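You operate a simulated robot arm through the tools that you are given. There is no shell and no other tool. Be economical: measure what you need, move in short steps, check, and stop when the job is done.

The job below is to be done with a simulated two-armed robot. You get a single attempt, and the scene is never put back.

## Task
Spray the base plate with CLEANER, wipe the smear off, then mist its middle with OIL.
Fine: steady each bottle with your other hand; two presses each; use the green-grip pad and put it back. Set down upright: pad with the green grip. What is to be rubbed or washed off counts as gone when no trace of it is left.

The check looks at the end state, three seconds after you hand in, the way a careful person would. Anything else that was tipped, shoved, dropped, spilled or broken makes it a failure.

## Robot
Two 7-joint arms with two-finger parallel grippers on one trunk, on a base that drives. Base frame: it is fixed to the floor where the robot stands at the start and does not move with it; the origin is under the middle of the robot, x ahead of it, y to its left, z up. Readings come in mm, rad, newtons and seconds.
The left shoulder is at the start at [50, 161, 1123], the right one opposite. With the tool pointing down near the work surface each hand reaches from about 240 to 680 mm from the robot's upright axis, wherever it stands, measured 20 degrees to its own side. Places, roughly: key on the orange head [500, 0, 1000]; key on the yellow head [500, -300, 1000]; pad with the green grip (4x6x5 cm) [700, 100, 900]; steel base plate [700, -200, 800]. Payload 3.43 kg a hand.
Tool frame (each hand has its own): the origin (TCP) lies between the finger pads and is the grasp point; the fingertips stand 30 mm ahead of it; z points along the fingers, y is the line along which they close. Largest opening 94 mm; finger width 28, thickness 10; the body of the gripper, 50 by 96 mm, starts 55 mm behind the TCP.
Orientation is told as [roll, pitch, yaw] about the base's x, y, z axes, in that order, counted from this pose: with the fingers straight down and closing along the base's y, the tool's x points along the base's -x, its y along +y and its z along -z.

## Interface
- The arms move only by the tool jog_arm. It takes "left_targets", "right_targets" or both (then of equal length, played together; a hand with none holds still); each is a list that holds one entry, the list of rows, each a list of 7 numbers: the shift along the base's x, y, z in mm, then the turn, a rotation vector about the base's x, y, z in rad, then the finger opening in mm, from 0 to 94. In form: [[[tx, ty, tz, ax, ay, az, fingers], ...]]. A call has 1 to 8 rows; each row shifts and turns the commanded pose from where the row before left it. A row lasts 0.2 s, in which the tool goes at most 50 mm and 0.15 rad; a call with a longer step from one row to the next is refused whole, and so is a gripper value outside its range. A pose out of reach is approached as far as the arm can. The call stops where the force on the tool passes 40 N (or 10 N more than at its start, if that is more) or the arm is blocked; 0.2 s more then pass. Each finger travels about 45 mm/s and halts on what it meets, pressing with about 25 N; the grip force reading is that of the motor and also rises with nothing between the fingers. The clock runs only during rows and for 0.2 s after the last one: add rows that do not move to give the fingers time. It gives the time, the measured TCP pose, the force on the tool (base axes), the opening and the grip force at its end, in the units of the frame above (readings bear some noise), with the torque about the TCP (base axes, N m) and any sound that the robot's microphone picked up.
- Cameras (640 x 400 px; columns grow to the right, rows downward): "scene" is now at [129.3, -15.4, 1260.6]; the picture's right is [-0.18, -0.98, 0.00], its down [-0.43, 0.08, -0.90] and it looks along [0.89, -0.16, -0.43] (base axes); focal length 257 px, centre (320, 200). "left" rides on the left gripper at [76, -14, -102] in its tool frame; the picture's right is [0.18, 0.98, 0.00], its down [-0.75, 0.14, -0.64] and it looks along [-0.63, 0.12, 0.77] (tool axes); focal length 243 px, centre (320, 200). "right" rides on the right gripper at [76, 14, -102] in its tool frame; the picture's right is [-0.18, 0.98, 0.00], its down [-0.75, -0.14, -0.64] and it looks along [-0.63, -0.12, 0.77] (tool axes); focal length 243 px, centre (320, 200). There is no depth. A picture from a camera that has moved, and an enlarged one, comes with that camera's place and axes in the base frame and with its lens.
- grab_frame(camera): a new picture of that camera. No time passes.
- lift_body(by): slides the trunk up (or, below 0, down) by that many mm; the arms and the scene camera ride with it, the base frame stays. It gives what a move gives, with no picture.
- base_move(legs): drives the robot by 1 to 6 legs, each [ahead, left, turn to the left] in mm, mm and rad, along the robot's own axes; the way and the turn of a leg run together, so that a leg with both is an arc; at most 1500 mm and 3.142 rad a leg. The arms and the cameras ride along, it lands a little off, and it stops where it bumps. It gives what a move gives.
- pan_tilt(pan, tilt): turns the head with the scene camera to pan (to the left, within 1.396 rad either way) and tilt (down, from -0.506 to 1.204), counted from straight ahead of the robot. It gives what a move gives.
- enlarge(camera, box): a new picture of the part [left, top, right, bottom] of that camera's present view, enlarged. No time passes.
- hand_in(): hands the job in; it is judged then, once.

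Go step by step. Nothing tells you exact positions but the pictures and the camera data: compare them with the known pose of the tool, close in by small moves and look again before you grip or let go. The budget is 120 turns and 92 pictures, counting those below and the enlarged ones. Unless the task says otherwise, let go and move clear before handing in, and close with one line.

The tools are called after "Call:" by a JSON object that holds its "name" and its "arguments". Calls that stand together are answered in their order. jog_arm: Moves the arms, as the interface text tells. Its arguments: {"type":"object","properties":{"left_targets":{"type":"array","items":{"type":"array","items":{"type":"array","items":{"type":"number"}}}},"right_targets":{"type":"array","items":{"type":"array","items":{"type":"array","items":{"type":"number"}}}}},"required":[]} The other tools are called the same way: lift_body (by) slides the trunk up or down; base_move (legs) drives the base; pan_tilt (pan, tilt) turns the head that bears the scene camera; grab_frame (camera) takes a picture; enlarge (camera, box) takes an enlarged picture of a part of a camera's view; hand_in () hands the job in.

At the start:

```text
time_s: 0.0
left_position: [485.5, 115.2, 1150.1]
left_orientation: [0.0, -0.001, 0.001]
left_contact_force: [-0.5, -0.5, 1.1]
left_torque: [0.0, 0.0, 0.02]
left_width: 93.8
left_grip_force: 0.1
right_position: [358.2, -200.8, 1167.3]
right_orientation: [0.003, 0.0, 0.0]
right_contact_force: [-0.1, 0.5, 0.7]
right_torque: [-0.02, 0.01, 0.0]
right_width: 94.1
right_grip_force: 0.0
trunk travel left (down, up): [-150.0, 117.0]
robot x, y, heading: [2.9, 2.4, -0.002]
head pan, tilt: [-0.18, 0.447]
```

scene: 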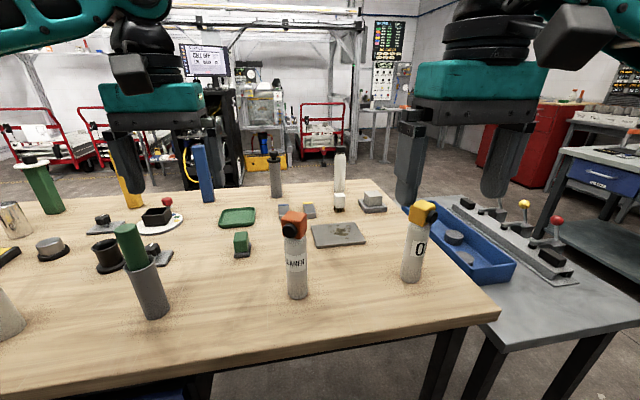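
right: 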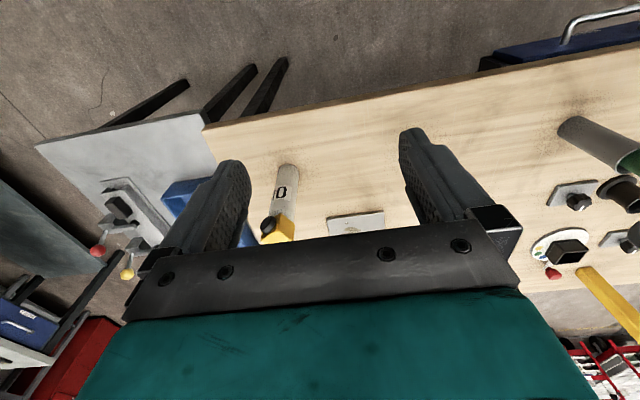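
left: 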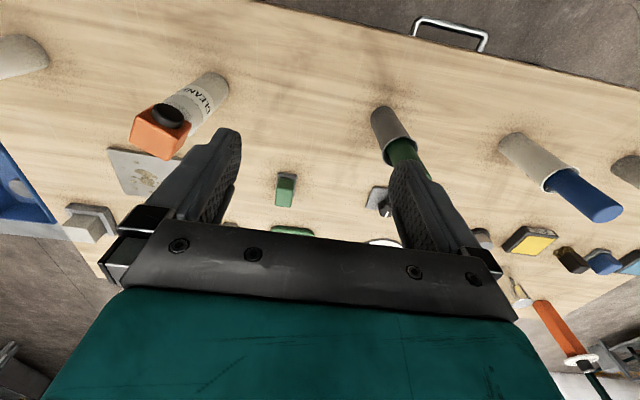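

I see the orange-headed CLEANER bottle, the yellow-headed bottle (label begins with "O"), the steel plate with a smear, and the green pad to the left of the plate. I'll enlarge these before moving anything.

Call:
{"name": "enlarge", "arguments": {"camera": "scene", "box": [220, 180, 460, 310]}}

Call:
{"name": "enlarge", "arguments": {"camera": "left", "box": [60, 60, 320, 240]}}

Call:
{"name": "enlarge", "arguments": {"camera": "right", "box": [200, 120, 420, 260]}}

```text
2.67 times, centred on (340, 245) of scene
camera zoom: at [129.3, -15.4, 1260.6], right [-0.18, -0.98, 0.0], down [-0.43, 0.08, -0.9], along [0.89, -0.16, -0.43], focal length 686 px, centre (267, 80)
```

zoom: 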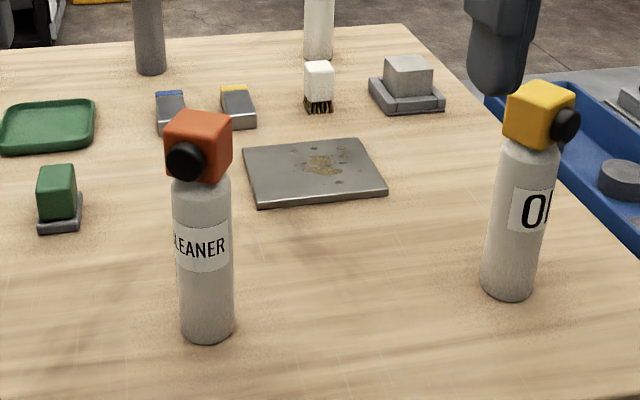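

```text
2.22 times, centred on (190, 150) of left
camera zoom: at [411.6, 99.2, 1251.9], right [-0.18, 0.98, 0.0], down [0.75, 0.14, 0.64], along [0.63, 0.12, -0.77], focal length 539 px, centre (609, 311)
```

zoom: 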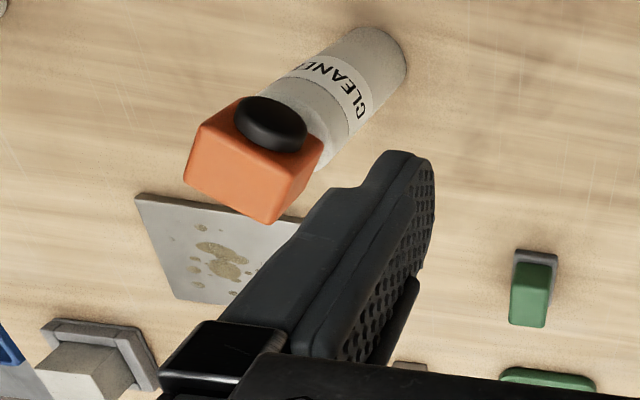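

```text
2.86 times, centred on (310, 190) of right
camera zoom: at [282.3, -186.8, 1269.7], right [0.18, 0.98, 0.0], down [0.75, -0.14, 0.64], along [0.63, -0.12, -0.77], focal length 693 px, centre (349, 229)
```

zoom: 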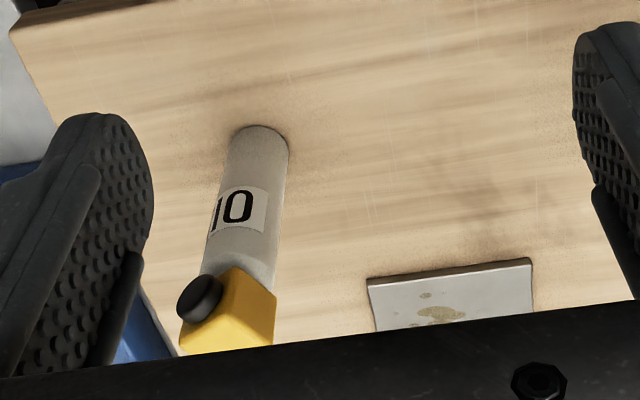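

The bottles carry round black keys on the side of the head, cleaner axis near [552, -42], oil near [545, -302], table near z 838. I need to see the far side (nozzle), so I turn the left hand to look along -y.

Call:
{"name": "jog_arm", "arguments": {"left_targets": [[[15, 5, 10, 0, 0, -0.15, 94], [15, 5, 0, 0, 0, -0.15, 94], [15, 5, 0, 0, 0, -0.15, 94], [15, 0, 0, 0, 0, -0.15, 94], [15, 0, 0, 0, 0, -0.15, 94], [15, 0, 0, 0, 0, -0.15, 94], [15, 0, 0, 0, 0, -0.15, 94], [15, 0, 0, 0, 0, -0.15, 94]]]}}

```text
time_s: 1.8
left_position: [597.6, 133.4, 1157.7]
left_orientation: [0.003, 0.0, -1.199]
left_contact_force: [-0.2, 0.0, -0.5]
left_torque: [-0.01, -0.02, -0.02]
left_width: 94.0
left_grip_force: 0.0
left hand out of reach, approached as far as the arm can: row 8
right_position: [356.9, -200.8, 1168.0]
right_orientation: [0.001, -0.002, 0.001]
right_contact_force: [-0.2, 0.7, -0.6]
right_torque: [0.01, 0.0, -0.04]
right_width: 93.9
right_grip_force: 0.0
trunk travel left (down, up): [-150.0, 117.0]
robot x, y, heading: [0.0, 2.0, 0.003]
head pan, tilt: [-0.18, 0.447]
```

The turn worked up to the reach limit near x 598. I turn a bit further and look.

Call:
{"name": "jog_arm", "arguments": {"left_targets": [[[-5, 0, 0, 0, 0, -0.15, 94], [-5, 0, 0, 0, 0, -0.15, 94], [0, 0, 0, 0, 0, -0.15, 94], [0, 0, 0, 0, 0, -0.15, 94], [0, 0, 0, 0, 0, -0.15, 94], [0, 0, 0, 0, 0, -0.15, 94]]]}}

Call:
{"name": "grab_frame", "arguments": {"camera": "left"}}

```text
time_s: 3.2
left_position: [588.4, 132.2, 1159.5]
left_orientation: [-0.001, -0.001, -2.1]
left_contact_force: [-0.3, -0.2, -0.5]
left_torque: [0.0, -0.02, 0.04]
left_width: 93.9
left_grip_force: 0.0
right_position: [356.9, -201.4, 1167.7]
right_orientation: [-0.001, 0.0, 0.0]
right_contact_force: [0.0, 0.1, -0.6]
right_torque: [-0.04, -0.03, -0.02]
right_width: 94.0
right_grip_force: 0.1
trunk travel left (down, up): [-150.0, 117.0]
robot x, y, heading: [-1.9, 1.3, -0.006]
head pan, tilt: [-0.18, 0.447]
```

```text
85 pictures are left
camera left: at [615.8, 204.3, 1260.6], right [0.94, -0.34, 0.0], down [-0.26, -0.72, 0.64], along [-0.22, -0.6, -0.77], focal length 243 px, centre (320, 200)
```

left: 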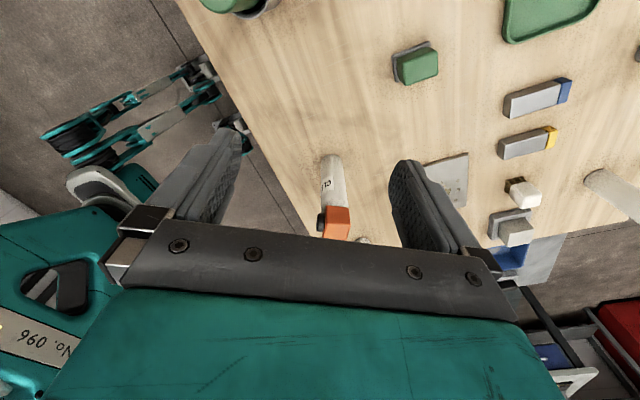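

The cleaner head is visible between the fingers. I enlarge to find its nozzle.

Call:
{"name": "enlarge", "arguments": {"camera": "left", "box": [290, 145, 390, 245]}}

```text
4.00 times, centred on (340, 195) of left
camera zoom: at [615.8, 204.3, 1260.6], right [0.94, -0.34, 0.0], down [-0.26, -0.72, 0.64], along [-0.22, -0.6, -0.77], focal length 970 px, centre (240, 220)
```

zoom: 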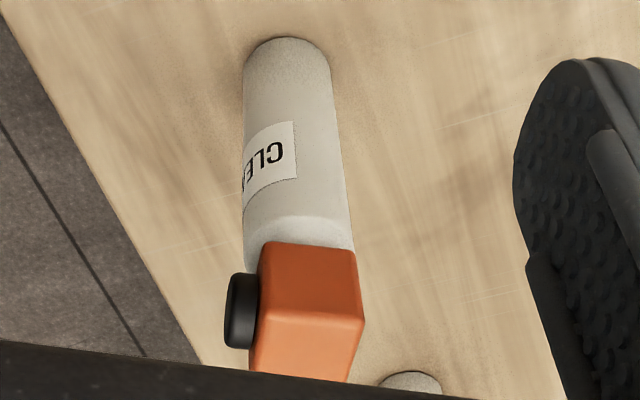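

No nozzle on the left side or the top, so it must be on the far side. I move the left hand further over and turn it to look back.

Call:
{"name": "jog_arm", "arguments": {"left_targets": [[[0, -30, 0, 0, 0, -0.15, 94], [0, -30, 0, 0, 0, -0.15, 94], [0, -30, 0, 0, 0, -0.15, 94], [0, -30, 0, 0, 0, -0.15, 94], [0, -25, 0, 0, 0, 0, 94], [0, -25, 0, 0, 0, 0, 94]]]}}

Call:
{"name": "grab_frame", "arguments": {"camera": "left"}}

```text
time_s: 4.6
left_position: [557.5, -14.6, 1145.1]
left_orientation: [0.002, 0.004, -2.7]
left_contact_force: [0.1, 0.8, 0.3]
left_torque: [0.01, 0.0, -0.01]
left_width: 94.1
left_grip_force: 0.0
left hand out of reach, approached as far as the arm can: row 2, 3, 4, 5, 6
right_position: [356.4, -201.1, 1167.5]
right_orientation: [0.002, -0.002, 0.001]
right_contact_force: [0.1, -0.8, 0.6]
right_torque: [-0.02, -0.03, 0.0]
right_width: 94.4
right_grip_force: 0.0
trunk travel left (down, up): [-150.0, 117.0]
robot x, y, heading: [1.5, 0.2, 0.0]
head pan, tilt: [-0.18, 0.447]
```

```text
83 pictures are left
camera left: at [620.7, 29.8, 1246.9], right [0.59, -0.81, 0.0], down [-0.62, -0.45, 0.64], along [-0.52, -0.38, -0.77], focal length 243 px, centre (320, 200)
```

left: 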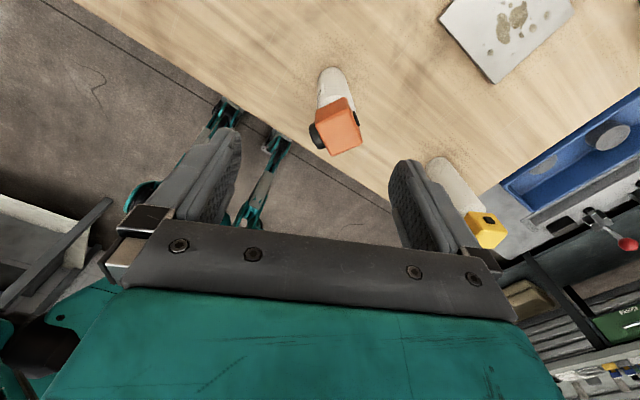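

Call:
{"name": "enlarge", "arguments": {"camera": "left", "box": [290, 50, 390, 170]}}

Call:
{"name": "enlarge", "arguments": {"camera": "left", "box": [410, 140, 530, 260]}}

```text
3.33 times, centred on (340, 110) of left
camera zoom: at [620.7, 29.8, 1246.9], right [0.59, -0.81, 0.0], down [-0.62, -0.45, 0.64], along [-0.52, -0.38, -0.77], focal length 809 px, centre (253, 500)
```

zoom: 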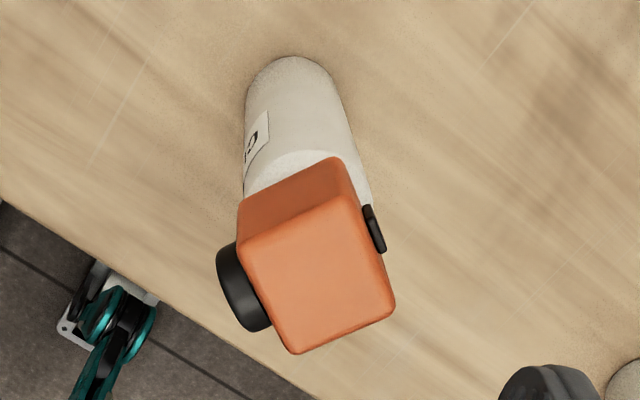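

```text
3.33 times, centred on (470, 200) of left
camera zoom: at [620.7, 29.8, 1246.9], right [0.59, -0.81, 0.0], down [-0.62, -0.45, 0.64], along [-0.52, -0.38, -0.77], focal length 809 px, centre (-180, 200)
```

zoom: 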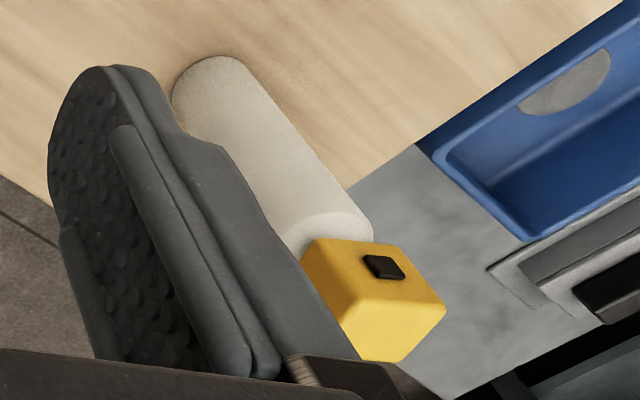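

Each head has a round key and a small flat nozzle opposite it. Both bottles appear aimed at the plate already. Plan: one hand steadies the head from above, the other presses the key horizontally. First I unwind the left hand.

Call:
{"name": "jog_arm", "arguments": {"left_targets": [[[-10, 25, 0, 0, 0, 0.15, 94], [-10, 25, 0, 0, 0, 0.15, 94], [-15, 25, 0, 0, 0, 0.15, 94], [-15, 20, 0, 0, 0, 0.15, 94], [-15, 20, 0, 0, 0, 0.15, 94], [-15, 20, 0, 0, 0, 0.15, 94], [-15, 10, 0, 0, 0, 0.15, 94], [-15, 10, 0, 0, 0, 0.15, 60]]]}}

Call:
{"name": "jog_arm", "arguments": {"left_targets": [[[-15, 10, 0, 0, 0, 0.15, 0], [-15, 10, 0, 0, 0, 0.15, 0], [-15, 0, 0, 0, 0, 0.15, 0], [-15, 0, 0, 0, 0, 0.15, 0], [-10, 0, 0, 0, 0, 0.15, 0], [0, 0, 0, 0, 0, 0.15, 0], [0, 0, 0, 0, 0, 0.1, 0], [0, 0, 0, 0, 0, 0, 0]]]}}

Call:
{"name": "enlarge", "arguments": {"camera": "scene", "box": [240, 190, 340, 310]}}

Call:
{"name": "enlarge", "arguments": {"camera": "scene", "box": [300, 180, 450, 290]}}

```text
time_s: 6.4
left_position: [537.6, 107.6, 1189.7]
left_orientation: [0.0, 0.001, -1.498]
left_contact_force: [-0.3, 0.7, -0.7]
left_torque: [-0.01, 0.0, -0.04]
left_width: 59.8
left_grip_force: 0.1
left hand out of reach, approached as far as the arm can: row 1, 2, 3, 4, 5, 6
right_position: [357.0, -200.2, 1167.4]
right_orientation: [0.002, -0.003, -0.001]
right_contact_force: [0.2, 0.1, 0.2]
right_torque: [0.0, -0.01, 0.01]
right_width: 93.9
right_grip_force: 0.0
trunk travel left (down, up): [-150.0, 117.0]
robot x, y, heading: [-3.2, -2.2, -0.004]
head pan, tilt: [-0.18, 0.447]
```

```text
time_s: 8.2
left_position: [466.1, 125.9, 1191.2]
left_orientation: [0.0, 0.001, -0.497]
left_contact_force: [0.6, -0.1, -0.7]
left_torque: [0.01, 0.0, -0.02]
left_width: 0.0
left_grip_force: 24.9
right_position: [357.2, -201.1, 1168.4]
right_orientation: [0.003, 0.0, 0.001]
right_contact_force: [-0.2, 0.3, -0.2]
right_torque: [0.02, 0.03, 0.01]
right_width: 93.9
right_grip_force: 0.1
trunk travel left (down, up): [-150.0, 117.0]
robot x, y, heading: [1.2, -1.0, 0.003]
head pan, tilt: [-0.18, 0.447]
```

```text
3.33 times, centred on (290, 250) of scene
camera zoom: at [129.3, -15.4, 1260.5], right [-0.18, -0.98, 0.0], down [-0.43, 0.08, -0.9], along [0.89, -0.16, -0.43], focal length 858 px, centre (420, 33)
```

zoom: 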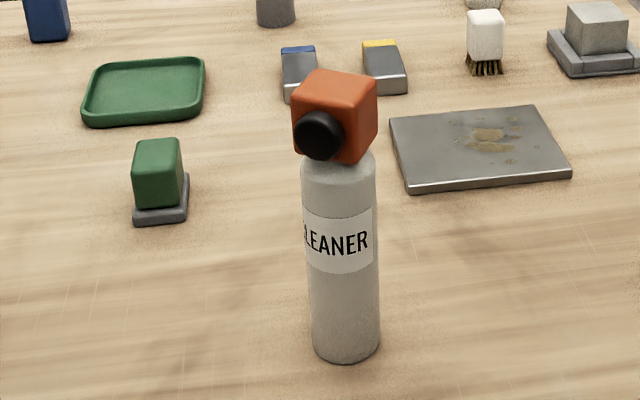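

```text
3.64 times, centred on (375, 235) of scene
camera zoom: at [129.3, -15.4, 1260.5], right [-0.18, -0.98, 0.0], down [-0.43, 0.08, -0.9], along [0.89, -0.16, -0.43], focal length 936 px, centre (120, 73)
```

zoom: 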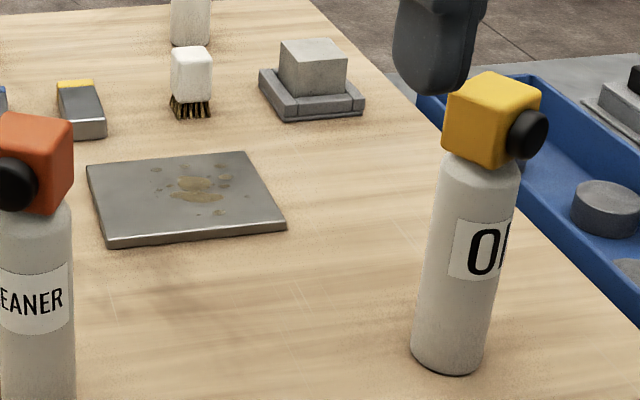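

Geometry estimates: cleaner axis about [551, -42], its spray line about -28°, plate centre direction about -34°. I bring the right hand above the cleaner to look straight down and measure its azimuth.

Call:
{"name": "jog_arm", "arguments": {"right_targets": [[[24, 20, 0, 0, 0, -0.065, 94], [24, 20, 0, 0, 0, -0.065, 94], [24, 20, 0, 0, 0, -0.065, 94], [24, 20, 0, 0, 0, -0.065, 94], [24, 20, -10, 0, 0, -0.065, 94], [24, 20, -10, 0, 0, -0.065, 94], [24, 20, -10, 0, 0, -0.065, 94], [24, 19, -10, 0, 0, -0.065, 94]]]}}

Call:
{"name": "grab_frame", "arguments": {"camera": "right"}}

```text
time_s: 10.0
left_position: [467.1, 126.2, 1190.2]
left_orientation: [0.0, 0.0, -0.498]
left_contact_force: [0.5, 0.5, -0.4]
left_torque: [-0.04, 0.0, 0.04]
left_width: 0.0
left_grip_force: 24.7
right_position: [550.0, -40.9, 1127.0]
right_orientation: [0.001, 0.0, -0.521]
right_contact_force: [0.2, 0.3, 0.5]
right_torque: [0.01, 0.01, 0.0]
right_width: 93.9
right_grip_force: 0.1
trunk travel left (down, up): [-150.0, 117.0]
robot x, y, heading: [0.5, 1.7, -0.004]
head pan, tilt: [-0.18, 0.447]
```

```text
78 pictures are left
camera right: at [492.9, 9.7, 1228.7], right [0.65, 0.76, 0.0], down [0.58, -0.5, 0.64], along [0.49, -0.42, -0.77], focal length 243 px, centre (320, 200)
```

right: 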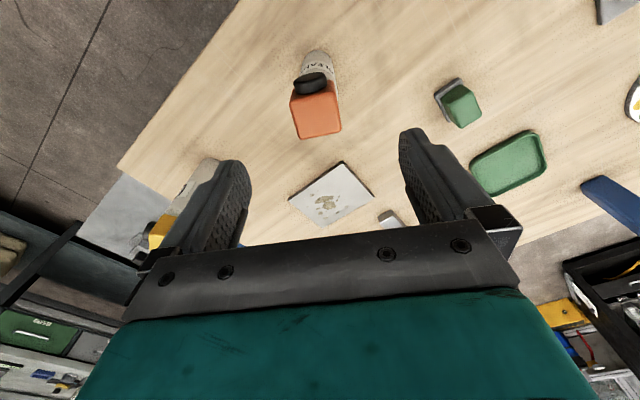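

Call:
{"name": "enlarge", "arguments": {"camera": "right", "box": [270, 40, 390, 230]}}

```text
2.11 times, centred on (330, 135) of right
camera zoom: at [492.9, 9.7, 1228.7], right [0.65, 0.76, 0.0], down [0.58, -0.5, 0.64], along [0.49, -0.42, -0.77], focal length 511 px, centre (299, 337)
```

zoom: 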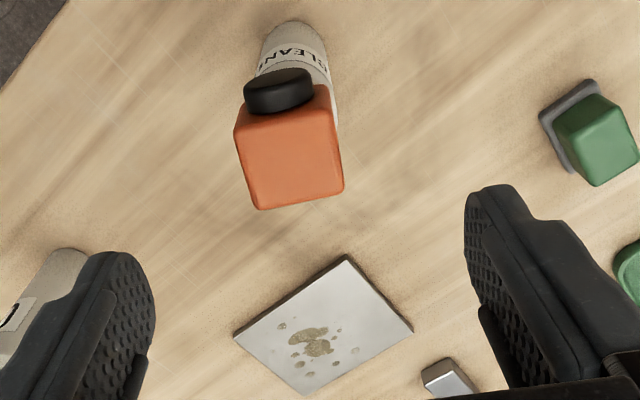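

From above the head is ~34 mm square, centred at [548, -40], azimuth ≈ -27.5°; the plate's middle lies at about -35°. I lower the right hand around the head with matching yaw, then grip, after which I can turn it slightly.

Call:
{"name": "jog_arm", "arguments": {"right_targets": [[[-2, 1, -30, 0, 0, 0.04, 94], [0, 0, -30, 0, 0, 0, 94], [0, 0, -30, 0, 0, 0, 94], [0, 0, -20, 0, 0, 0, 94], [0, 0, 0, 0, 0, 0, 94]]]}}

Call:
{"name": "grab_frame", "arguments": {"camera": "scene"}}

Call:
{"name": "grab_frame", "arguments": {"camera": "right"}}

```text
time_s: 11.2
left_position: [467.9, 126.1, 1190.7]
left_orientation: [0.001, 0.0, -0.498]
left_contact_force: [0.4, -0.3, 0.9]
left_torque: [0.0, 0.03, 0.01]
left_width: 0.1
left_grip_force: 24.7
right_position: [547.7, -42.2, 1016.4]
right_orientation: [0.002, 0.0, -0.479]
right_contact_force: [0.1, -0.3, 0.4]
right_torque: [-0.02, -0.01, 0.01]
right_width: 93.7
right_grip_force: 0.0
trunk travel left (down, up): [-150.0, 117.0]
robot x, y, heading: [0.5, -0.9, 0.002]
head pan, tilt: [-0.18, 0.447]
```

```text
76 pictures are left
camera scene: at [129.2, -15.4, 1260.6], right [-0.18, -0.98, 0.0], down [-0.43, 0.08, -0.9], along [0.89, -0.16, -0.43], focal length 257 px, centre (320, 200)
```

scene: 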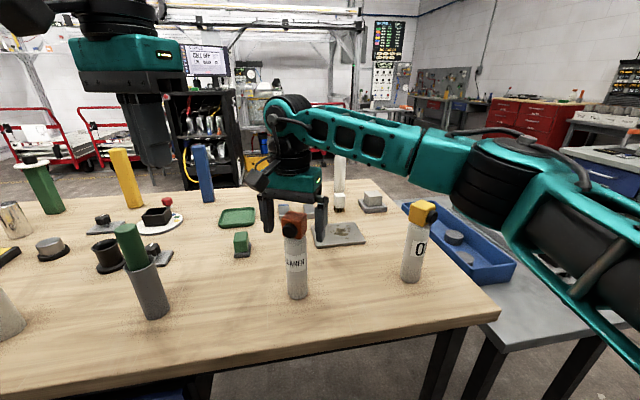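

```text
75 pictures are left
camera right: at [487.5, 5.8, 1117.8], right [0.62, 0.79, 0.0], down [0.6, -0.47, 0.64], along [0.51, -0.39, -0.77], focal length 243 px, centre (320, 200)
```

right: 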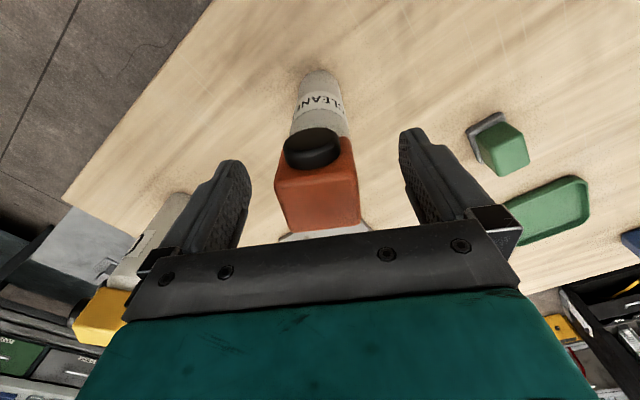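

The fingers straddle the head well centred. I lower 10 mm more and close.

Call:
{"name": "jog_arm", "arguments": {"right_targets": [[[0, 1, -10, 0, 0, 0, 80], [0, 0, 0, 0, 0, 0, 60], [0, 0, 0, 0, 0, 0, 45], [0, 0, 0, 0, 0, 0, 38], [0, 0, 0, 0, 0, 0, 20], [0, 0, 0, 0, 0, 0, 20], [0, 0, 0, 0, 0, 0, 20]]]}}

Call:
{"name": "grab_frame", "arguments": {"camera": "right"}}

```text
time_s: 12.8
left_position: [468.1, 126.0, 1190.6]
left_orientation: [-0.002, 0.0, -0.499]
left_contact_force: [-0.9, -0.4, -0.2]
left_torque: [0.0, 0.03, -0.01]
left_width: 0.0
left_grip_force: 25.2
right_position: [546.8, -40.0, 1007.3]
right_orientation: [0.002, 0.0, -0.481]
right_contact_force: [0.3, -1.0, 0.1]
right_torque: [-0.08, 0.0, 0.01]
right_width: 44.4
right_grip_force: 25.0
trunk travel left (down, up): [-150.0, 117.0]
robot x, y, heading: [-0.8, -5.0, -0.003]
head pan, tilt: [-0.18, 0.447]
```

```text
74 pictures are left
camera right: at [488.1, 7.6, 1108.6], right [0.62, 0.79, 0.0], down [0.6, -0.47, 0.64], along [0.51, -0.4, -0.77], focal length 243 px, centre (320, 200)
```

right: 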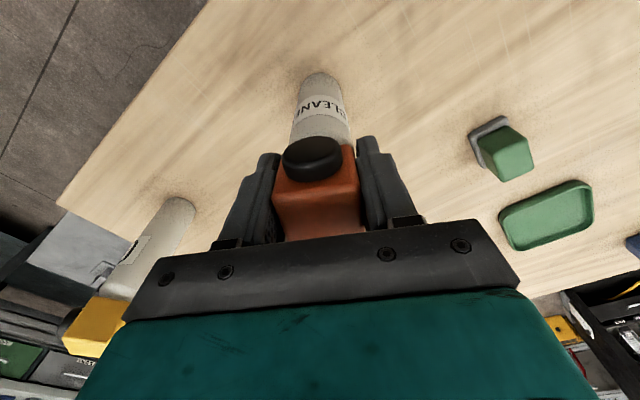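

The bottle is held at 44 mm. I turn it by about -0.13 rad toward the plate's middle and pitch the left hand forward to become the presser, staying clear above.

Call:
{"name": "jog_arm", "arguments": {"left_targets": [[[-5, -3, -6, -0.0697, -0.1277, 0, 0], [-5, -3, -6, -0.0697, -0.1277, 0, 0], [-5, -3, -6, -0.0697, -0.1277, 0, 0], [-5, -3, -6, -0.0697, -0.1277, 0, 0], [-5, -3, -6, -0.0697, -0.1277, 0, 0], [-5, -3, -6, -0.0697, -0.1277, 0, 0], [-5, -3, -6, -0.0697, -0.1277, 0, 0], [-5, -3, -6, -0.0697, -0.1277, 0, 0]]], "right_targets": [[[0, 0, 0, 0, 0, -0.03, 20], [0, 0, 0, 0, 0, -0.03, 20], [0, 0, 0, 0, 0, -0.03, 20], [0, 0, 0, 0, 0, -0.03, 20], [0, 0, 0, 0, 0, -0.01, 20], [0, 0, 0, 0, 0, 0, 20], [0, 0, 0, 0, 0, 0, 20], [0, 0, 0, 0, 0, 0, 20]]]}}

Call:
{"name": "grab_frame", "arguments": {"camera": "scene"}}

```text
time_s: 14.6
left_position: [427.3, 102.1, 1144.4]
left_orientation: [0.0, -1.166, -0.5]
left_contact_force: [0.0, 0.2, 0.6]
left_torque: [-0.03, 0.0, 0.0]
left_width: 0.1
left_grip_force: 25.5
right_position: [546.7, -39.5, 1007.9]
right_orientation: [0.003, -0.001, -0.609]
right_contact_force: [-0.5, 0.3, 0.1]
right_torque: [-0.01, -0.01, 0.0]
right_width: 44.2
right_grip_force: 25.1
trunk travel left (down, up): [-150.0, 117.0]
robot x, y, heading: [-1.3, -1.0, -0.003]
head pan, tilt: [-0.18, 0.447]
```

```text
73 pictures are left
camera scene: at [129.5, -15.3, 1260.6], right [-0.18, -0.98, 0.0], down [-0.43, 0.08, -0.9], along [0.89, -0.16, -0.43], focal length 257 px, centre (320, 200)
```

scene: 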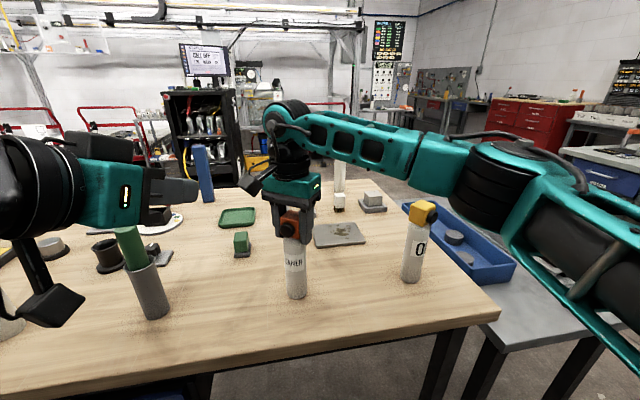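

Holder is in place, turned to -0.61 rad. I lower the left presser behind the key, keeping it under the right hand's camera.

Call:
{"name": "jog_arm", "arguments": {"left_targets": [[[0, -12, -30, -0.0685, -0.1255, 0, 0], [0, -12, -30, 0, 0, 0, 0], [0, -12, -30, 0, 0, 0, 0], [0, -12, -31, 0, 0, 0, 0], [6, -12, 0, 0, 0, 0, 0], [6, -12, 0, 0, 0, 0, 0], [8, -12, 0, 0, 0, 0, 0], [0, 0, 0, 0, 0, 0, 0]]]}}

Call:
{"name": "grab_frame", "arguments": {"camera": "right"}}

Call:
{"name": "grab_frame", "arguments": {"camera": "scene"}}

```text
time_s: 16.4
left_position: [448.2, 16.2, 1022.6]
left_orientation: [0.004, -1.308, -0.503]
left_contact_force: [-0.3, -0.6, -0.4]
left_torque: [0.0, 0.01, 0.01]
left_width: 0.0
left_grip_force: 25.5
right_position: [548.1, -40.8, 1008.3]
right_orientation: [0.003, -0.001, -0.609]
right_contact_force: [-0.6, 0.5, -0.2]
right_torque: [0.02, 0.0, 0.03]
right_width: 44.5
right_grip_force: 25.3
trunk travel left (down, up): [-150.0, 117.0]
robot x, y, heading: [-1.9, 1.7, -0.004]
head pan, tilt: [-0.18, 0.447]
```

```text
72 pictures are left
camera right: at [494.0, 15.1, 1109.6], right [0.71, 0.7, 0.0], down [0.54, -0.55, 0.64], along [0.45, -0.46, -0.77], focal length 243 px, centre (320, 200)
```

right: 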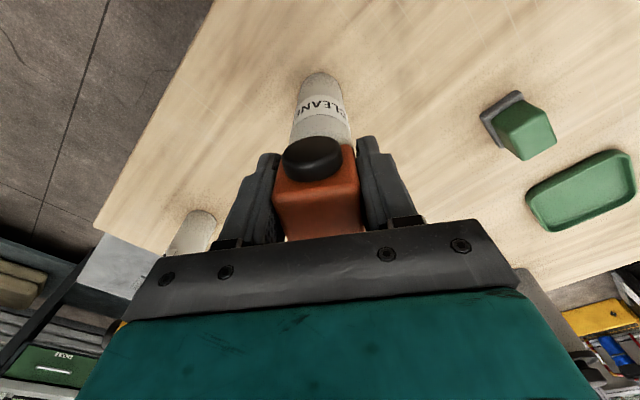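

```text
71 pictures are left
camera scene: at [129.5, -15.4, 1260.5], right [-0.18, -0.98, 0.0], down [-0.43, 0.08, -0.9], along [0.89, -0.16, -0.43], focal length 257 px, centre (320, 200)
```

scene: 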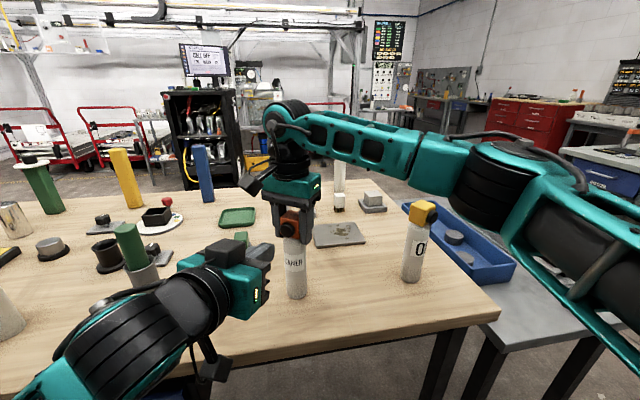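

The presser is behind and left of the key. I zoom in to check its alignment.

Call:
{"name": "enlarge", "arguments": {"camera": "scene", "box": [210, 190, 340, 290]}}

```text
4.00 times, centred on (275, 240) of scene
camera zoom: at [129.5, -15.4, 1260.5], right [-0.18, -0.98, 0.0], down [-0.43, 0.08, -0.9], along [0.89, -0.16, -0.43], focal length 1029 px, centre (500, 40)
```

zoom: 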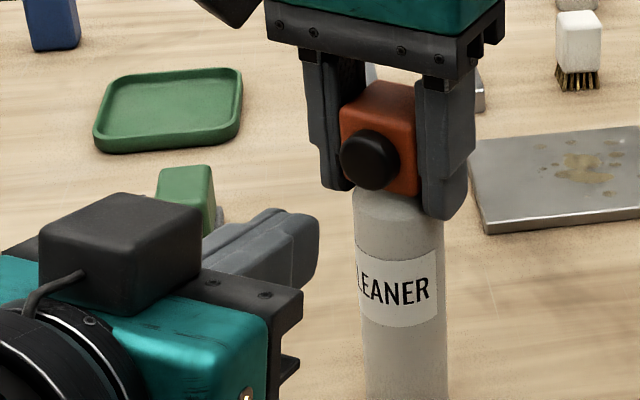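

Alignment fits: presser tip at about [474, 2, 1015], key face at about [523, -26, 1013]. I advance most of the way, then a little.

Call:
{"name": "jog_arm", "arguments": {"left_targets": [[[13, -7.5, 0, 0, 0, 0, 0], [13, -7.5, 0, 0, 0, 0, 0], [10, -6, 0, 0, 0, 0, 0], [5, -3, 0, 0, 0, 0, 0], [0, 0, 0, 0, 0, 0, 0]]]}}

Call:
{"name": "enlarge", "arguments": {"camera": "scene", "box": [210, 190, 340, 290]}}

Call:
{"name": "grab_frame", "arguments": {"camera": "right"}}

```text
time_s: 17.6
left_position: [489.5, -8.0, 1021.1]
left_orientation: [0.001, -1.308, -0.5]
left_contact_force: [0.8, 1.0, -0.7]
left_torque: [-0.02, 0.0, -0.04]
left_width: 0.0
left_grip_force: 24.5
right_position: [547.6, -41.1, 1008.8]
right_orientation: [0.002, -0.001, -0.609]
right_contact_force: [0.0, 0.8, -0.4]
right_torque: [-0.02, 0.04, 0.03]
right_width: 44.1
right_grip_force: 24.7
trunk travel left (down, up): [-150.0, 117.0]
robot x, y, heading: [-1.8, 0.6, 0.001]
head pan, tilt: [-0.18, 0.447]
```

```text
4.00 times, centred on (275, 240) of scene
camera zoom: at [129.5, -15.4, 1260.5], right [-0.18, -0.98, 0.0], down [-0.43, 0.08, -0.9], along [0.89, -0.16, -0.43], focal length 1029 px, centre (500, 40)
```

zoom: 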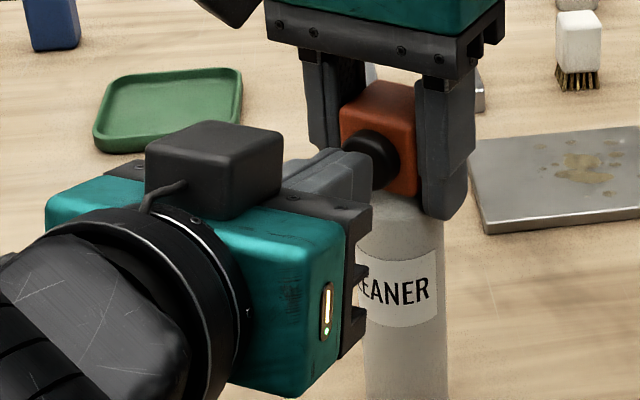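

```text
68 pictures are left
camera right: at [494.0, 15.1, 1109.6], right [0.71, 0.7, 0.0], down [0.54, -0.55, 0.64], along [0.45, -0.46, -0.77], focal length 243 px, centre (320, 200)
```

right: 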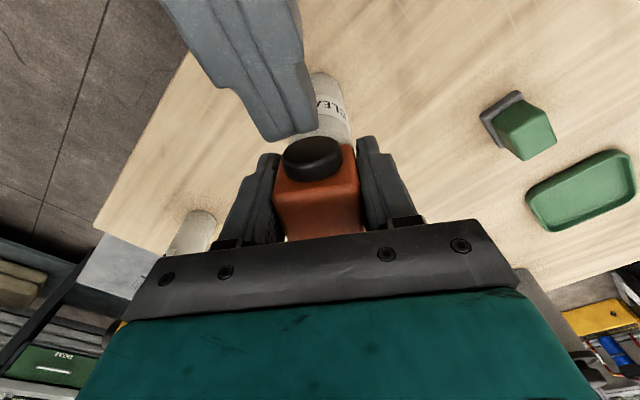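

The tip sits slightly to the key's side; I shift it about 7 mm sideways, then advance in small steps into the key.

Call:
{"name": "jog_arm", "arguments": {"left_targets": [[[4, 5, 0, 0, 0, 0, 0], [2.5, -1.7, 0, 0, 0, 0, 0], [2.5, -1.7, 0, 0, 0, 0, 0], [0, 0, 0, 0, 0, 0, 0]]]}}

Call:
{"name": "grab_frame", "arguments": {"camera": "right"}}

```text
time_s: 18.6
left_position: [497.3, -6.2, 1022.3]
left_orientation: [0.002, -1.307, -0.501]
left_contact_force: [0.7, -1.2, -0.2]
left_torque: [-0.01, -0.01, -0.02]
left_width: 0.2
left_grip_force: 25.0
right_position: [548.1, -40.2, 1008.1]
right_orientation: [0.001, 0.001, -0.61]
right_contact_force: [-0.6, 0.2, 0.1]
right_torque: [0.0, 0.01, -0.03]
right_width: 44.6
right_grip_force: 25.0
trunk travel left (down, up): [-150.0, 117.0]
robot x, y, heading: [-3.0, 0.3, 0.006]
head pan, tilt: [-0.18, 0.447]
```

```text
67 pictures are left
camera right: at [494.0, 15.1, 1109.6], right [0.71, 0.7, 0.0], down [0.54, -0.55, 0.64], along [0.45, -0.46, -0.77], focal length 243 px, centre (320, 200)
```

right: 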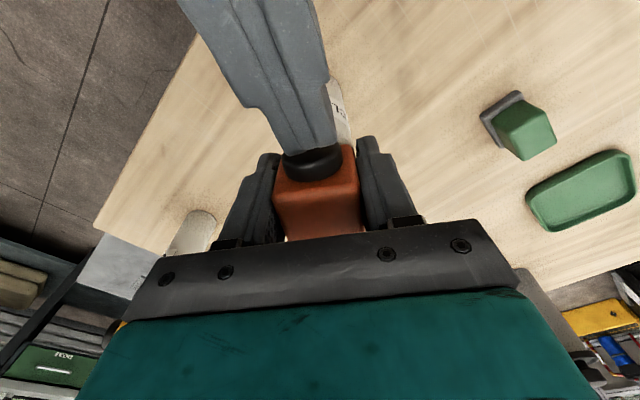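

Now centred and almost touching. I press in 2 mm steps and then retract.

Call:
{"name": "jog_arm", "arguments": {"left_targets": [[[1.64, -1.14, 0, 0, 0, 0, 0], [1.64, -1.14, 0, 0, 0, 0, 0], [1.64, -1.14, 0, 0, 0, 0, 0], [1.64, -1.14, 0, 0, 0, 0, 0]]]}}

```text
time_s: 19.6
left_position: [503.5, -9.3, 1021.6]
left_orientation: [0.0, -1.305, -0.502]
left_contact_force: [-2.6, 0.4, 1.3]
left_torque: [0.01, 0.01, -0.03]
left_width: 0.0
left_grip_force: 25.1
right_position: [547.0, -40.2, 1008.3]
right_orientation: [0.002, 0.001, -0.609]
right_contact_force: [2.9, -0.9, 0.0]
right_torque: [-0.02, 0.05, 0.02]
right_width: 44.3
right_grip_force: 25.1
trunk travel left (down, up): [-150.0, 117.0]
robot x, y, heading: [-3.4, 3.2, 0.001]
head pan, tilt: [-0.18, 0.447]
heard: click
```

A click, with light force. I look at the plate to see whether spray came out.

Call:
{"name": "enlarge", "arguments": {"camera": "scene", "box": [260, 180, 420, 280]}}

```text
4.00 times, centred on (340, 230) of scene
camera zoom: at [129.5, -15.4, 1260.5], right [-0.18, -0.98, 0.0], down [-0.43, 0.08, -0.9], along [0.89, -0.16, -0.43], focal length 1029 px, centre (240, 80)
```

zoom: 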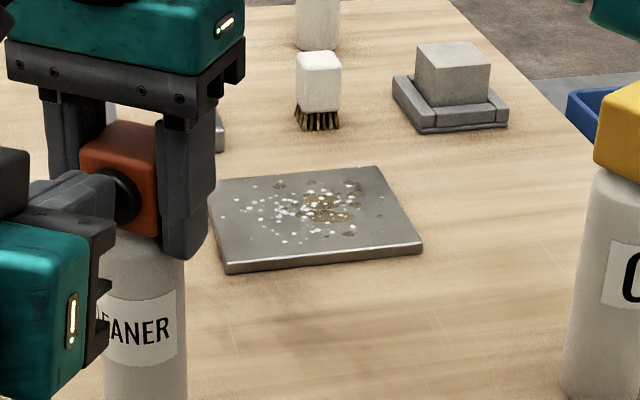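

The spray lands on the plate, centred slightly left of the smear. I release the key, turn the bottle another -0.07 rad, and press a second time.

Call:
{"name": "jog_arm", "arguments": {"left_targets": [[[-6, 4, 0, 0, 0, 0, 0], [-6, 4, 0, 0, 0, 0, 0], [0, 0, 0, 0, 0, 0, 0], [0, 0, 0, 0, 0, 0, 0]]], "right_targets": [[[0, 0, 0, 0, 0, 0, 20], [0, 0, 0, 0, 0, 0, 20], [0, 0, 0, 0, 0, -0.035, 20], [0, 0, 0, 0, 0, -0.035, 20]]]}}

Call:
{"name": "jog_arm", "arguments": {"left_targets": [[[5, -3.2, 0, 0, 0, 0, 0], [4, -2.5, 0, 0, 0, 0, 0], [1.64, -1.14, 0, 0, 0, 0, 0], [1.64, -1.14, 0, 0, 0, 0, 0]]]}}

```text
time_s: 20.6
left_position: [492.2, -2.4, 1022.4]
left_orientation: [0.0, -1.307, -0.499]
left_contact_force: [0.9, 0.2, 0.2]
left_torque: [-0.02, -0.01, 0.0]
left_width: 0.2
left_grip_force: 25.3
right_position: [547.6, -39.1, 1008.6]
right_orientation: [0.002, -0.002, -0.68]
right_contact_force: [1.2, 0.6, 0.0]
right_torque: [0.0, 0.0, 0.03]
right_width: 44.3
right_grip_force: 25.4
trunk travel left (down, up): [-150.0, 117.0]
robot x, y, heading: [2.5, 1.0, 0.001]
head pan, tilt: [-0.18, 0.447]
```

```text
time_s: 21.6
left_position: [504.1, -10.4, 1022.7]
left_orientation: [0.003, -1.307, -0.501]
left_contact_force: [-2.7, -1.0, -0.5]
left_torque: [0.01, -0.03, -0.06]
left_width: 0.0
left_grip_force: 25.1
right_position: [545.8, -40.8, 1009.0]
right_orientation: [0.0, -0.002, -0.681]
right_contact_force: [3.7, 0.7, 0.0]
right_torque: [-0.01, 0.03, -0.04]
right_width: 44.2
right_grip_force: 24.7
trunk travel left (down, up): [-150.0, 117.0]
robot x, y, heading: [-0.5, 1.1, -0.002]
head pan, tilt: [-0.18, 0.447]
heard: click
```

Second click heard. I withdraw the left hand, turn the bottle back to its first heading, and check the plate.

Call:
{"name": "jog_arm", "arguments": {"left_targets": [[[-8, 5, 0, 0, 0, 0, 0], [-16, 10, 0, 0, 0, 0, 0], [-25, 20, 0, 0, 0, 0, 0], [-25, 25, 0, 0, 0, 0, 0], [-10, 30, 20, 0, 0, 0, 0], [0, 30, 30, 0, 0, 0, 0], [0, 20, 40, 0, 0, 0, 0], [0, 0, 40, 0, 0, 0, 0]]], "right_targets": [[[0, 0, 0, 0, 0, 0, 20], [0, 0, 0, 0, 0, 0, 20], [0, 0, 0, 0, 0, 0.05, 20], [0, 0, 0, 0, 0, 0.05, 20], [0, 0, 0, 0, 0, 0.05, 20], [0, 0, 0, 0, 0, 0.05, 20], [0, 0, 0, 0, 0, 0, 20], [0, 0, 0, 0, 0, 0, 20]]]}}

Call:
{"name": "enlarge", "arguments": {"camera": "scene", "box": [260, 180, 420, 280]}}

```text
time_s: 23.4
left_position: [434.9, 128.1, 1151.3]
left_orientation: [-0.002, -1.305, -0.499]
left_contact_force: [0.3, 0.5, -0.8]
left_torque: [-0.03, -0.01, 0.01]
left_width: 0.2
left_grip_force: 24.9
left hand out of reach, approached as far as the arm can: row 5, 6
right_position: [548.2, -39.4, 1008.5]
right_orientation: [0.002, -0.001, -0.481]
right_contact_force: [1.2, 0.3, -0.5]
right_torque: [0.0, 0.0, 0.02]
right_width: 44.3
right_grip_force: 24.7
trunk travel left (down, up): [-150.0, 117.0]
robot x, y, heading: [-5.8, -0.5, -0.001]
head pan, tilt: [-0.18, 0.447]
```

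```text
4.00 times, centred on (340, 230) of scene
camera zoom: at [129.5, -15.6, 1260.4], right [-0.18, -0.98, 0.0], down [-0.43, 0.08, -0.9], along [0.89, -0.16, -0.43], focal length 1029 px, centre (240, 80)
```

zoom: 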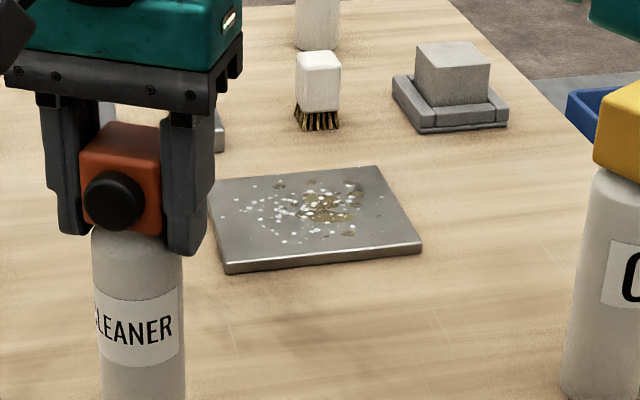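

Both presses counted and the mist covers the smear. I open the right hand and rise straight up.

Call:
{"name": "jog_arm", "arguments": {"right_targets": [[[0, 0, 0, 0, 0, 0, 60], [0, 0, 0, 0, 0, 0, 94], [0, 0, 0, 0, 0, 0, 94], [0, 0, 0, 0, 0, 0, 94], [0, 0, 30, 0, 0, 0, 94], [0, 0, 40, 0, 0, 0, 94], [0, 0, 40, 0, 0, 0, 94], [0, 0, 20, 0, 0, 0, 94]]]}}

Call:
{"name": "grab_frame", "arguments": {"camera": "right"}}

Call:
{"name": "enlarge", "arguments": {"camera": "scene", "box": [210, 180, 410, 305]}}

```text
time_s: 25.2
left_position: [434.0, 129.4, 1152.2]
left_orientation: [0.002, -1.309, -0.501]
left_contact_force: [-0.9, -0.5, -0.5]
left_torque: [-0.04, -0.01, 0.02]
left_width: 0.0
left_grip_force: 25.4
right_position: [547.5, -39.6, 1138.4]
right_orientation: [0.001, 0.0, -0.479]
right_contact_force: [0.3, -0.1, -0.4]
right_torque: [-0.02, -0.02, 0.04]
right_width: 94.0
right_grip_force: 0.0
trunk travel left (down, up): [-150.0, 117.0]
robot x, y, heading: [2.4, -1.1, 0.002]
head pan, tilt: [-0.18, 0.447]
```

```text
64 pictures are left
camera right: at [488.1, 7.6, 1240.1], right [0.62, 0.79, 0.0], down [0.6, -0.47, 0.64], along [0.51, -0.4, -0.77], focal length 243 px, centre (320, 200)
```

right: 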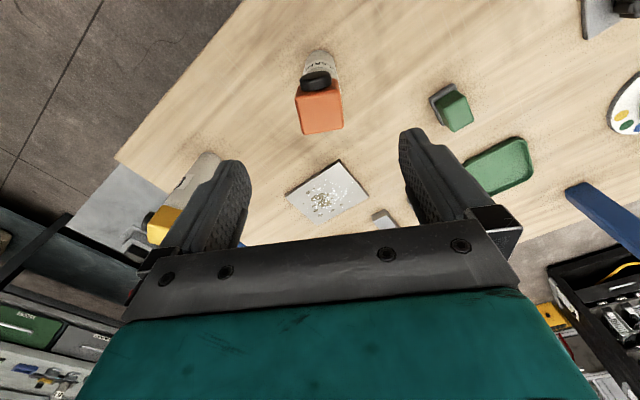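

```text
3.20 times, centred on (310, 242) of scene
camera zoom: at [129.1, -15.3, 1260.6], right [-0.18, -0.98, 0.0], down [-0.43, 0.08, -0.9], along [0.89, -0.16, -0.43], focal length 823 px, centre (352, 64)
```

zoom: 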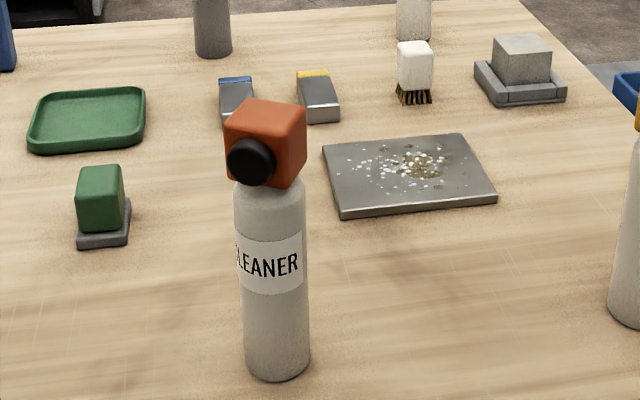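

CLEANER bottle stands upright at its place. The pad (~[715, 88]) and plate are beyond reach from here, so I check how much room there is in front of the base before driving ahead.

Call:
{"name": "pan_tilt", "arguments": {"pan": 0, "tilt": 1.15}}

Call:
{"name": "grab_frame", "arguments": {"camera": "scene"}}

```text
time_s: 26.3
left_position: [434.7, 129.4, 1151.3]
left_orientation: [0.003, -1.306, -0.502]
left_contact_force: [0.3, 0.3, -0.1]
left_torque: [-0.01, -0.03, -0.03]
left_width: 0.0
left_grip_force: 24.7
right_position: [547.1, -39.7, 1138.0]
right_orientation: [0.002, -0.002, -0.479]
right_contact_force: [-0.1, -0.6, -0.1]
right_torque: [0.01, 0.02, 0.01]
right_width: 94.2
right_grip_force: 0.0
trunk travel left (down, up): [-150.0, 117.0]
robot x, y, heading: [0.8, 3.2, 0.002]
head pan, tilt: [0.0, 1.15]
```

```text
62 pictures are left
camera scene: at [98.4, 1.0, 1205.0], right [0.0, -1.0, 0.0], down [-0.91, 0.0, -0.41], along [0.41, 0.0, -0.91], focal length 257 px, centre (320, 200)
```

scene: 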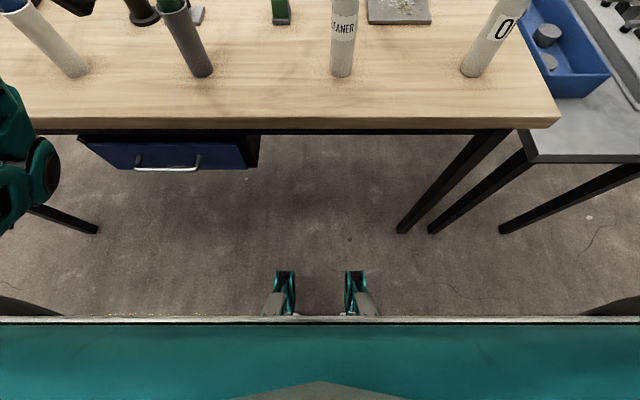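

There is open space beneath the table, trunk front is ~300 mm short of the edge, and the base can go under. I raise the left hand and drive left 150 and ahead 150.

Call:
{"name": "jog_arm", "arguments": {"left_targets": [[[-10, 0, 20, 0, 0, 0, 0], [-10, 0, 20, 0, 0, 0, 0], [-10, 0, 20, 0, 0, 0, 0]]], "right_targets": [[[-20, -10, 0, 0, 0, 0.15, 94], [-20, -10, 0, 0, 0, 0.15, 94], [-10, -10, 0, 0, 0, 0.15, 94]]]}}

Call:
{"name": "base_move", "arguments": {"legs": [[0, 150, 0], [150, 0, 0]]}}

Call:
{"name": "pan_tilt", "arguments": {"pan": -0.2, "tilt": 0.75}}

Call:
{"name": "grab_frame", "arguments": {"camera": "scene"}}

Call:
{"name": "grab_frame", "arguments": {"camera": "right"}}

```text
time_s: 27.1
left_position: [403.9, 129.8, 1212.9]
left_orientation: [0.0, -1.307, -0.498]
left_contact_force: [0.2, 0.2, 0.3]
left_torque: [-0.02, 0.01, 0.02]
left_width: 0.0
left_grip_force: 24.9
right_position: [496.8, -71.1, 1137.4]
right_orientation: [0.001, -0.001, -0.029]
right_contact_force: [-0.6, 0.1, -0.3]
right_torque: [-0.01, 0.03, 0.01]
right_width: 94.0
right_grip_force: 0.1
trunk travel left (down, up): [-150.0, 117.0]
robot x, y, heading: [-2.5, -2.0, 0.001]
head pan, tilt: [0.0, 1.15]
```

```text
time_s: 30.0
left_position: [555.7, 282.7, 1211.1]
left_orientation: [-0.001, -1.307, -0.491]
left_contact_force: [1.2, 0.3, -0.6]
left_torque: [0.01, -0.02, -0.01]
left_width: 0.0
left_grip_force: 25.0
right_position: [651.5, 84.0, 1137.9]
right_orientation: [0.002, 0.001, -0.021]
right_contact_force: [0.5, 0.2, 0.2]
right_torque: [0.02, 0.0, 0.01]
right_width: 94.0
right_grip_force: 0.0
trunk travel left (down, up): [-150.0, 117.0]
robot x, y, heading: [150.5, 149.6, 0.006]
head pan, tilt: [0.0, 1.15]
```

```text
time_s: 30.9
left_position: [555.6, 283.5, 1212.7]
left_orientation: [0.002, -1.307, -0.494]
left_contact_force: [0.0, 0.7, 0.0]
left_torque: [0.0, 0.01, 0.01]
left_width: 0.0
left_grip_force: 24.5
right_position: [651.2, 84.1, 1138.6]
right_orientation: [0.002, -0.002, -0.022]
right_contact_force: [-0.7, -0.4, -0.4]
right_torque: [-0.01, -0.01, 0.02]
right_width: 93.7
right_grip_force: 0.1
trunk travel left (down, up): [-150.0, 117.0]
robot x, y, heading: [152.8, 149.2, 0.006]
head pan, tilt: [-0.201, 0.75]
```

```text
61 pictures are left
camera scene: at [273.1, 135.8, 1233.8], right [-0.19, -0.98, 0.0], down [-0.67, 0.13, -0.73], along [0.72, -0.14, -0.68], focal length 257 px, centre (320, 200)
```

scene: 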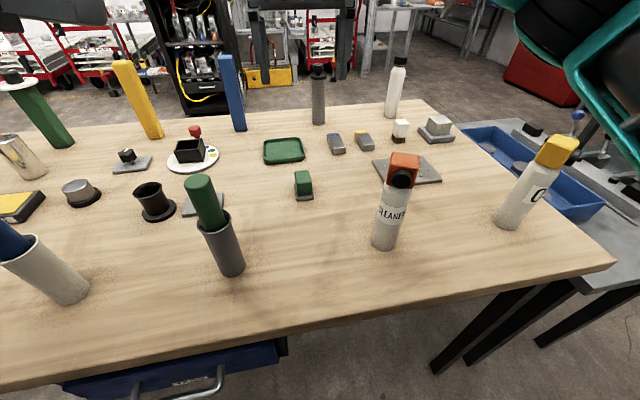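

```text
60 pictures are left
camera right: at [576.4, 100.1, 1240.0], right [0.21, 0.98, 0.0], down [0.75, -0.16, 0.64], along [0.63, -0.13, -0.77], focal length 243 px, centre (320, 200)
```

right: 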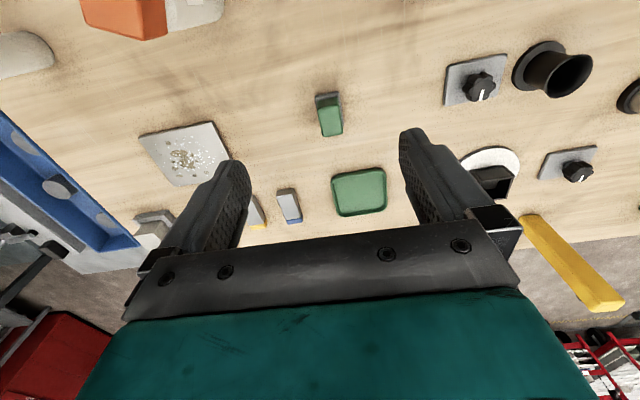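

Arrived well at [151, 150]. The right camera sees the pad straight ahead of the hand; I zoom in for its place and heading.

Call:
{"name": "enlarge", "arguments": {"camera": "right", "box": [280, 70, 380, 150]}}

Call:
{"name": "enlarge", "arguments": {"camera": "scene", "box": [270, 150, 340, 210]}}

```text
5.00 times, centred on (330, 110) of right
camera zoom: at [576.4, 100.1, 1240.0], right [0.21, 0.98, 0.0], down [0.75, -0.16, 0.64], along [0.63, -0.13, -0.77], focal length 1213 px, centre (270, 650)
```

zoom: 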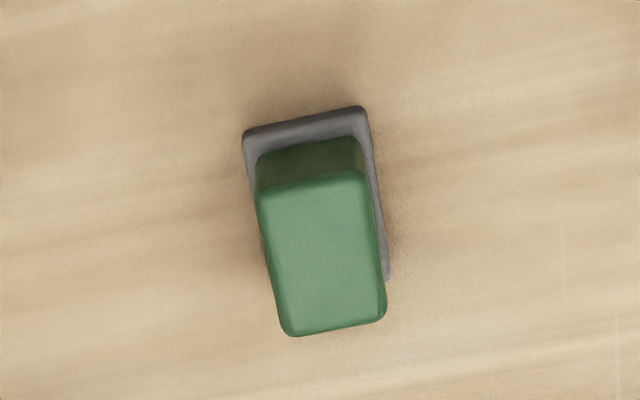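

```text
6.67 times, centred on (305, 180) of scene
camera zoom: at [273.1, 135.8, 1233.8], right [-0.19, -0.98, 0.0], down [-0.67, 0.13, -0.73], along [0.72, -0.14, -0.68], focal length 1715 px, centre (420, 333)
```

zoom: 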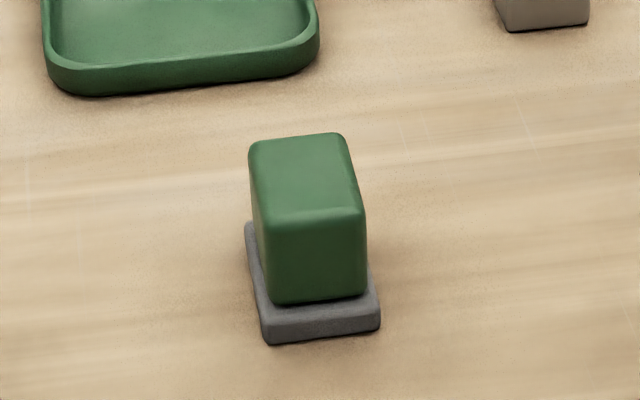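

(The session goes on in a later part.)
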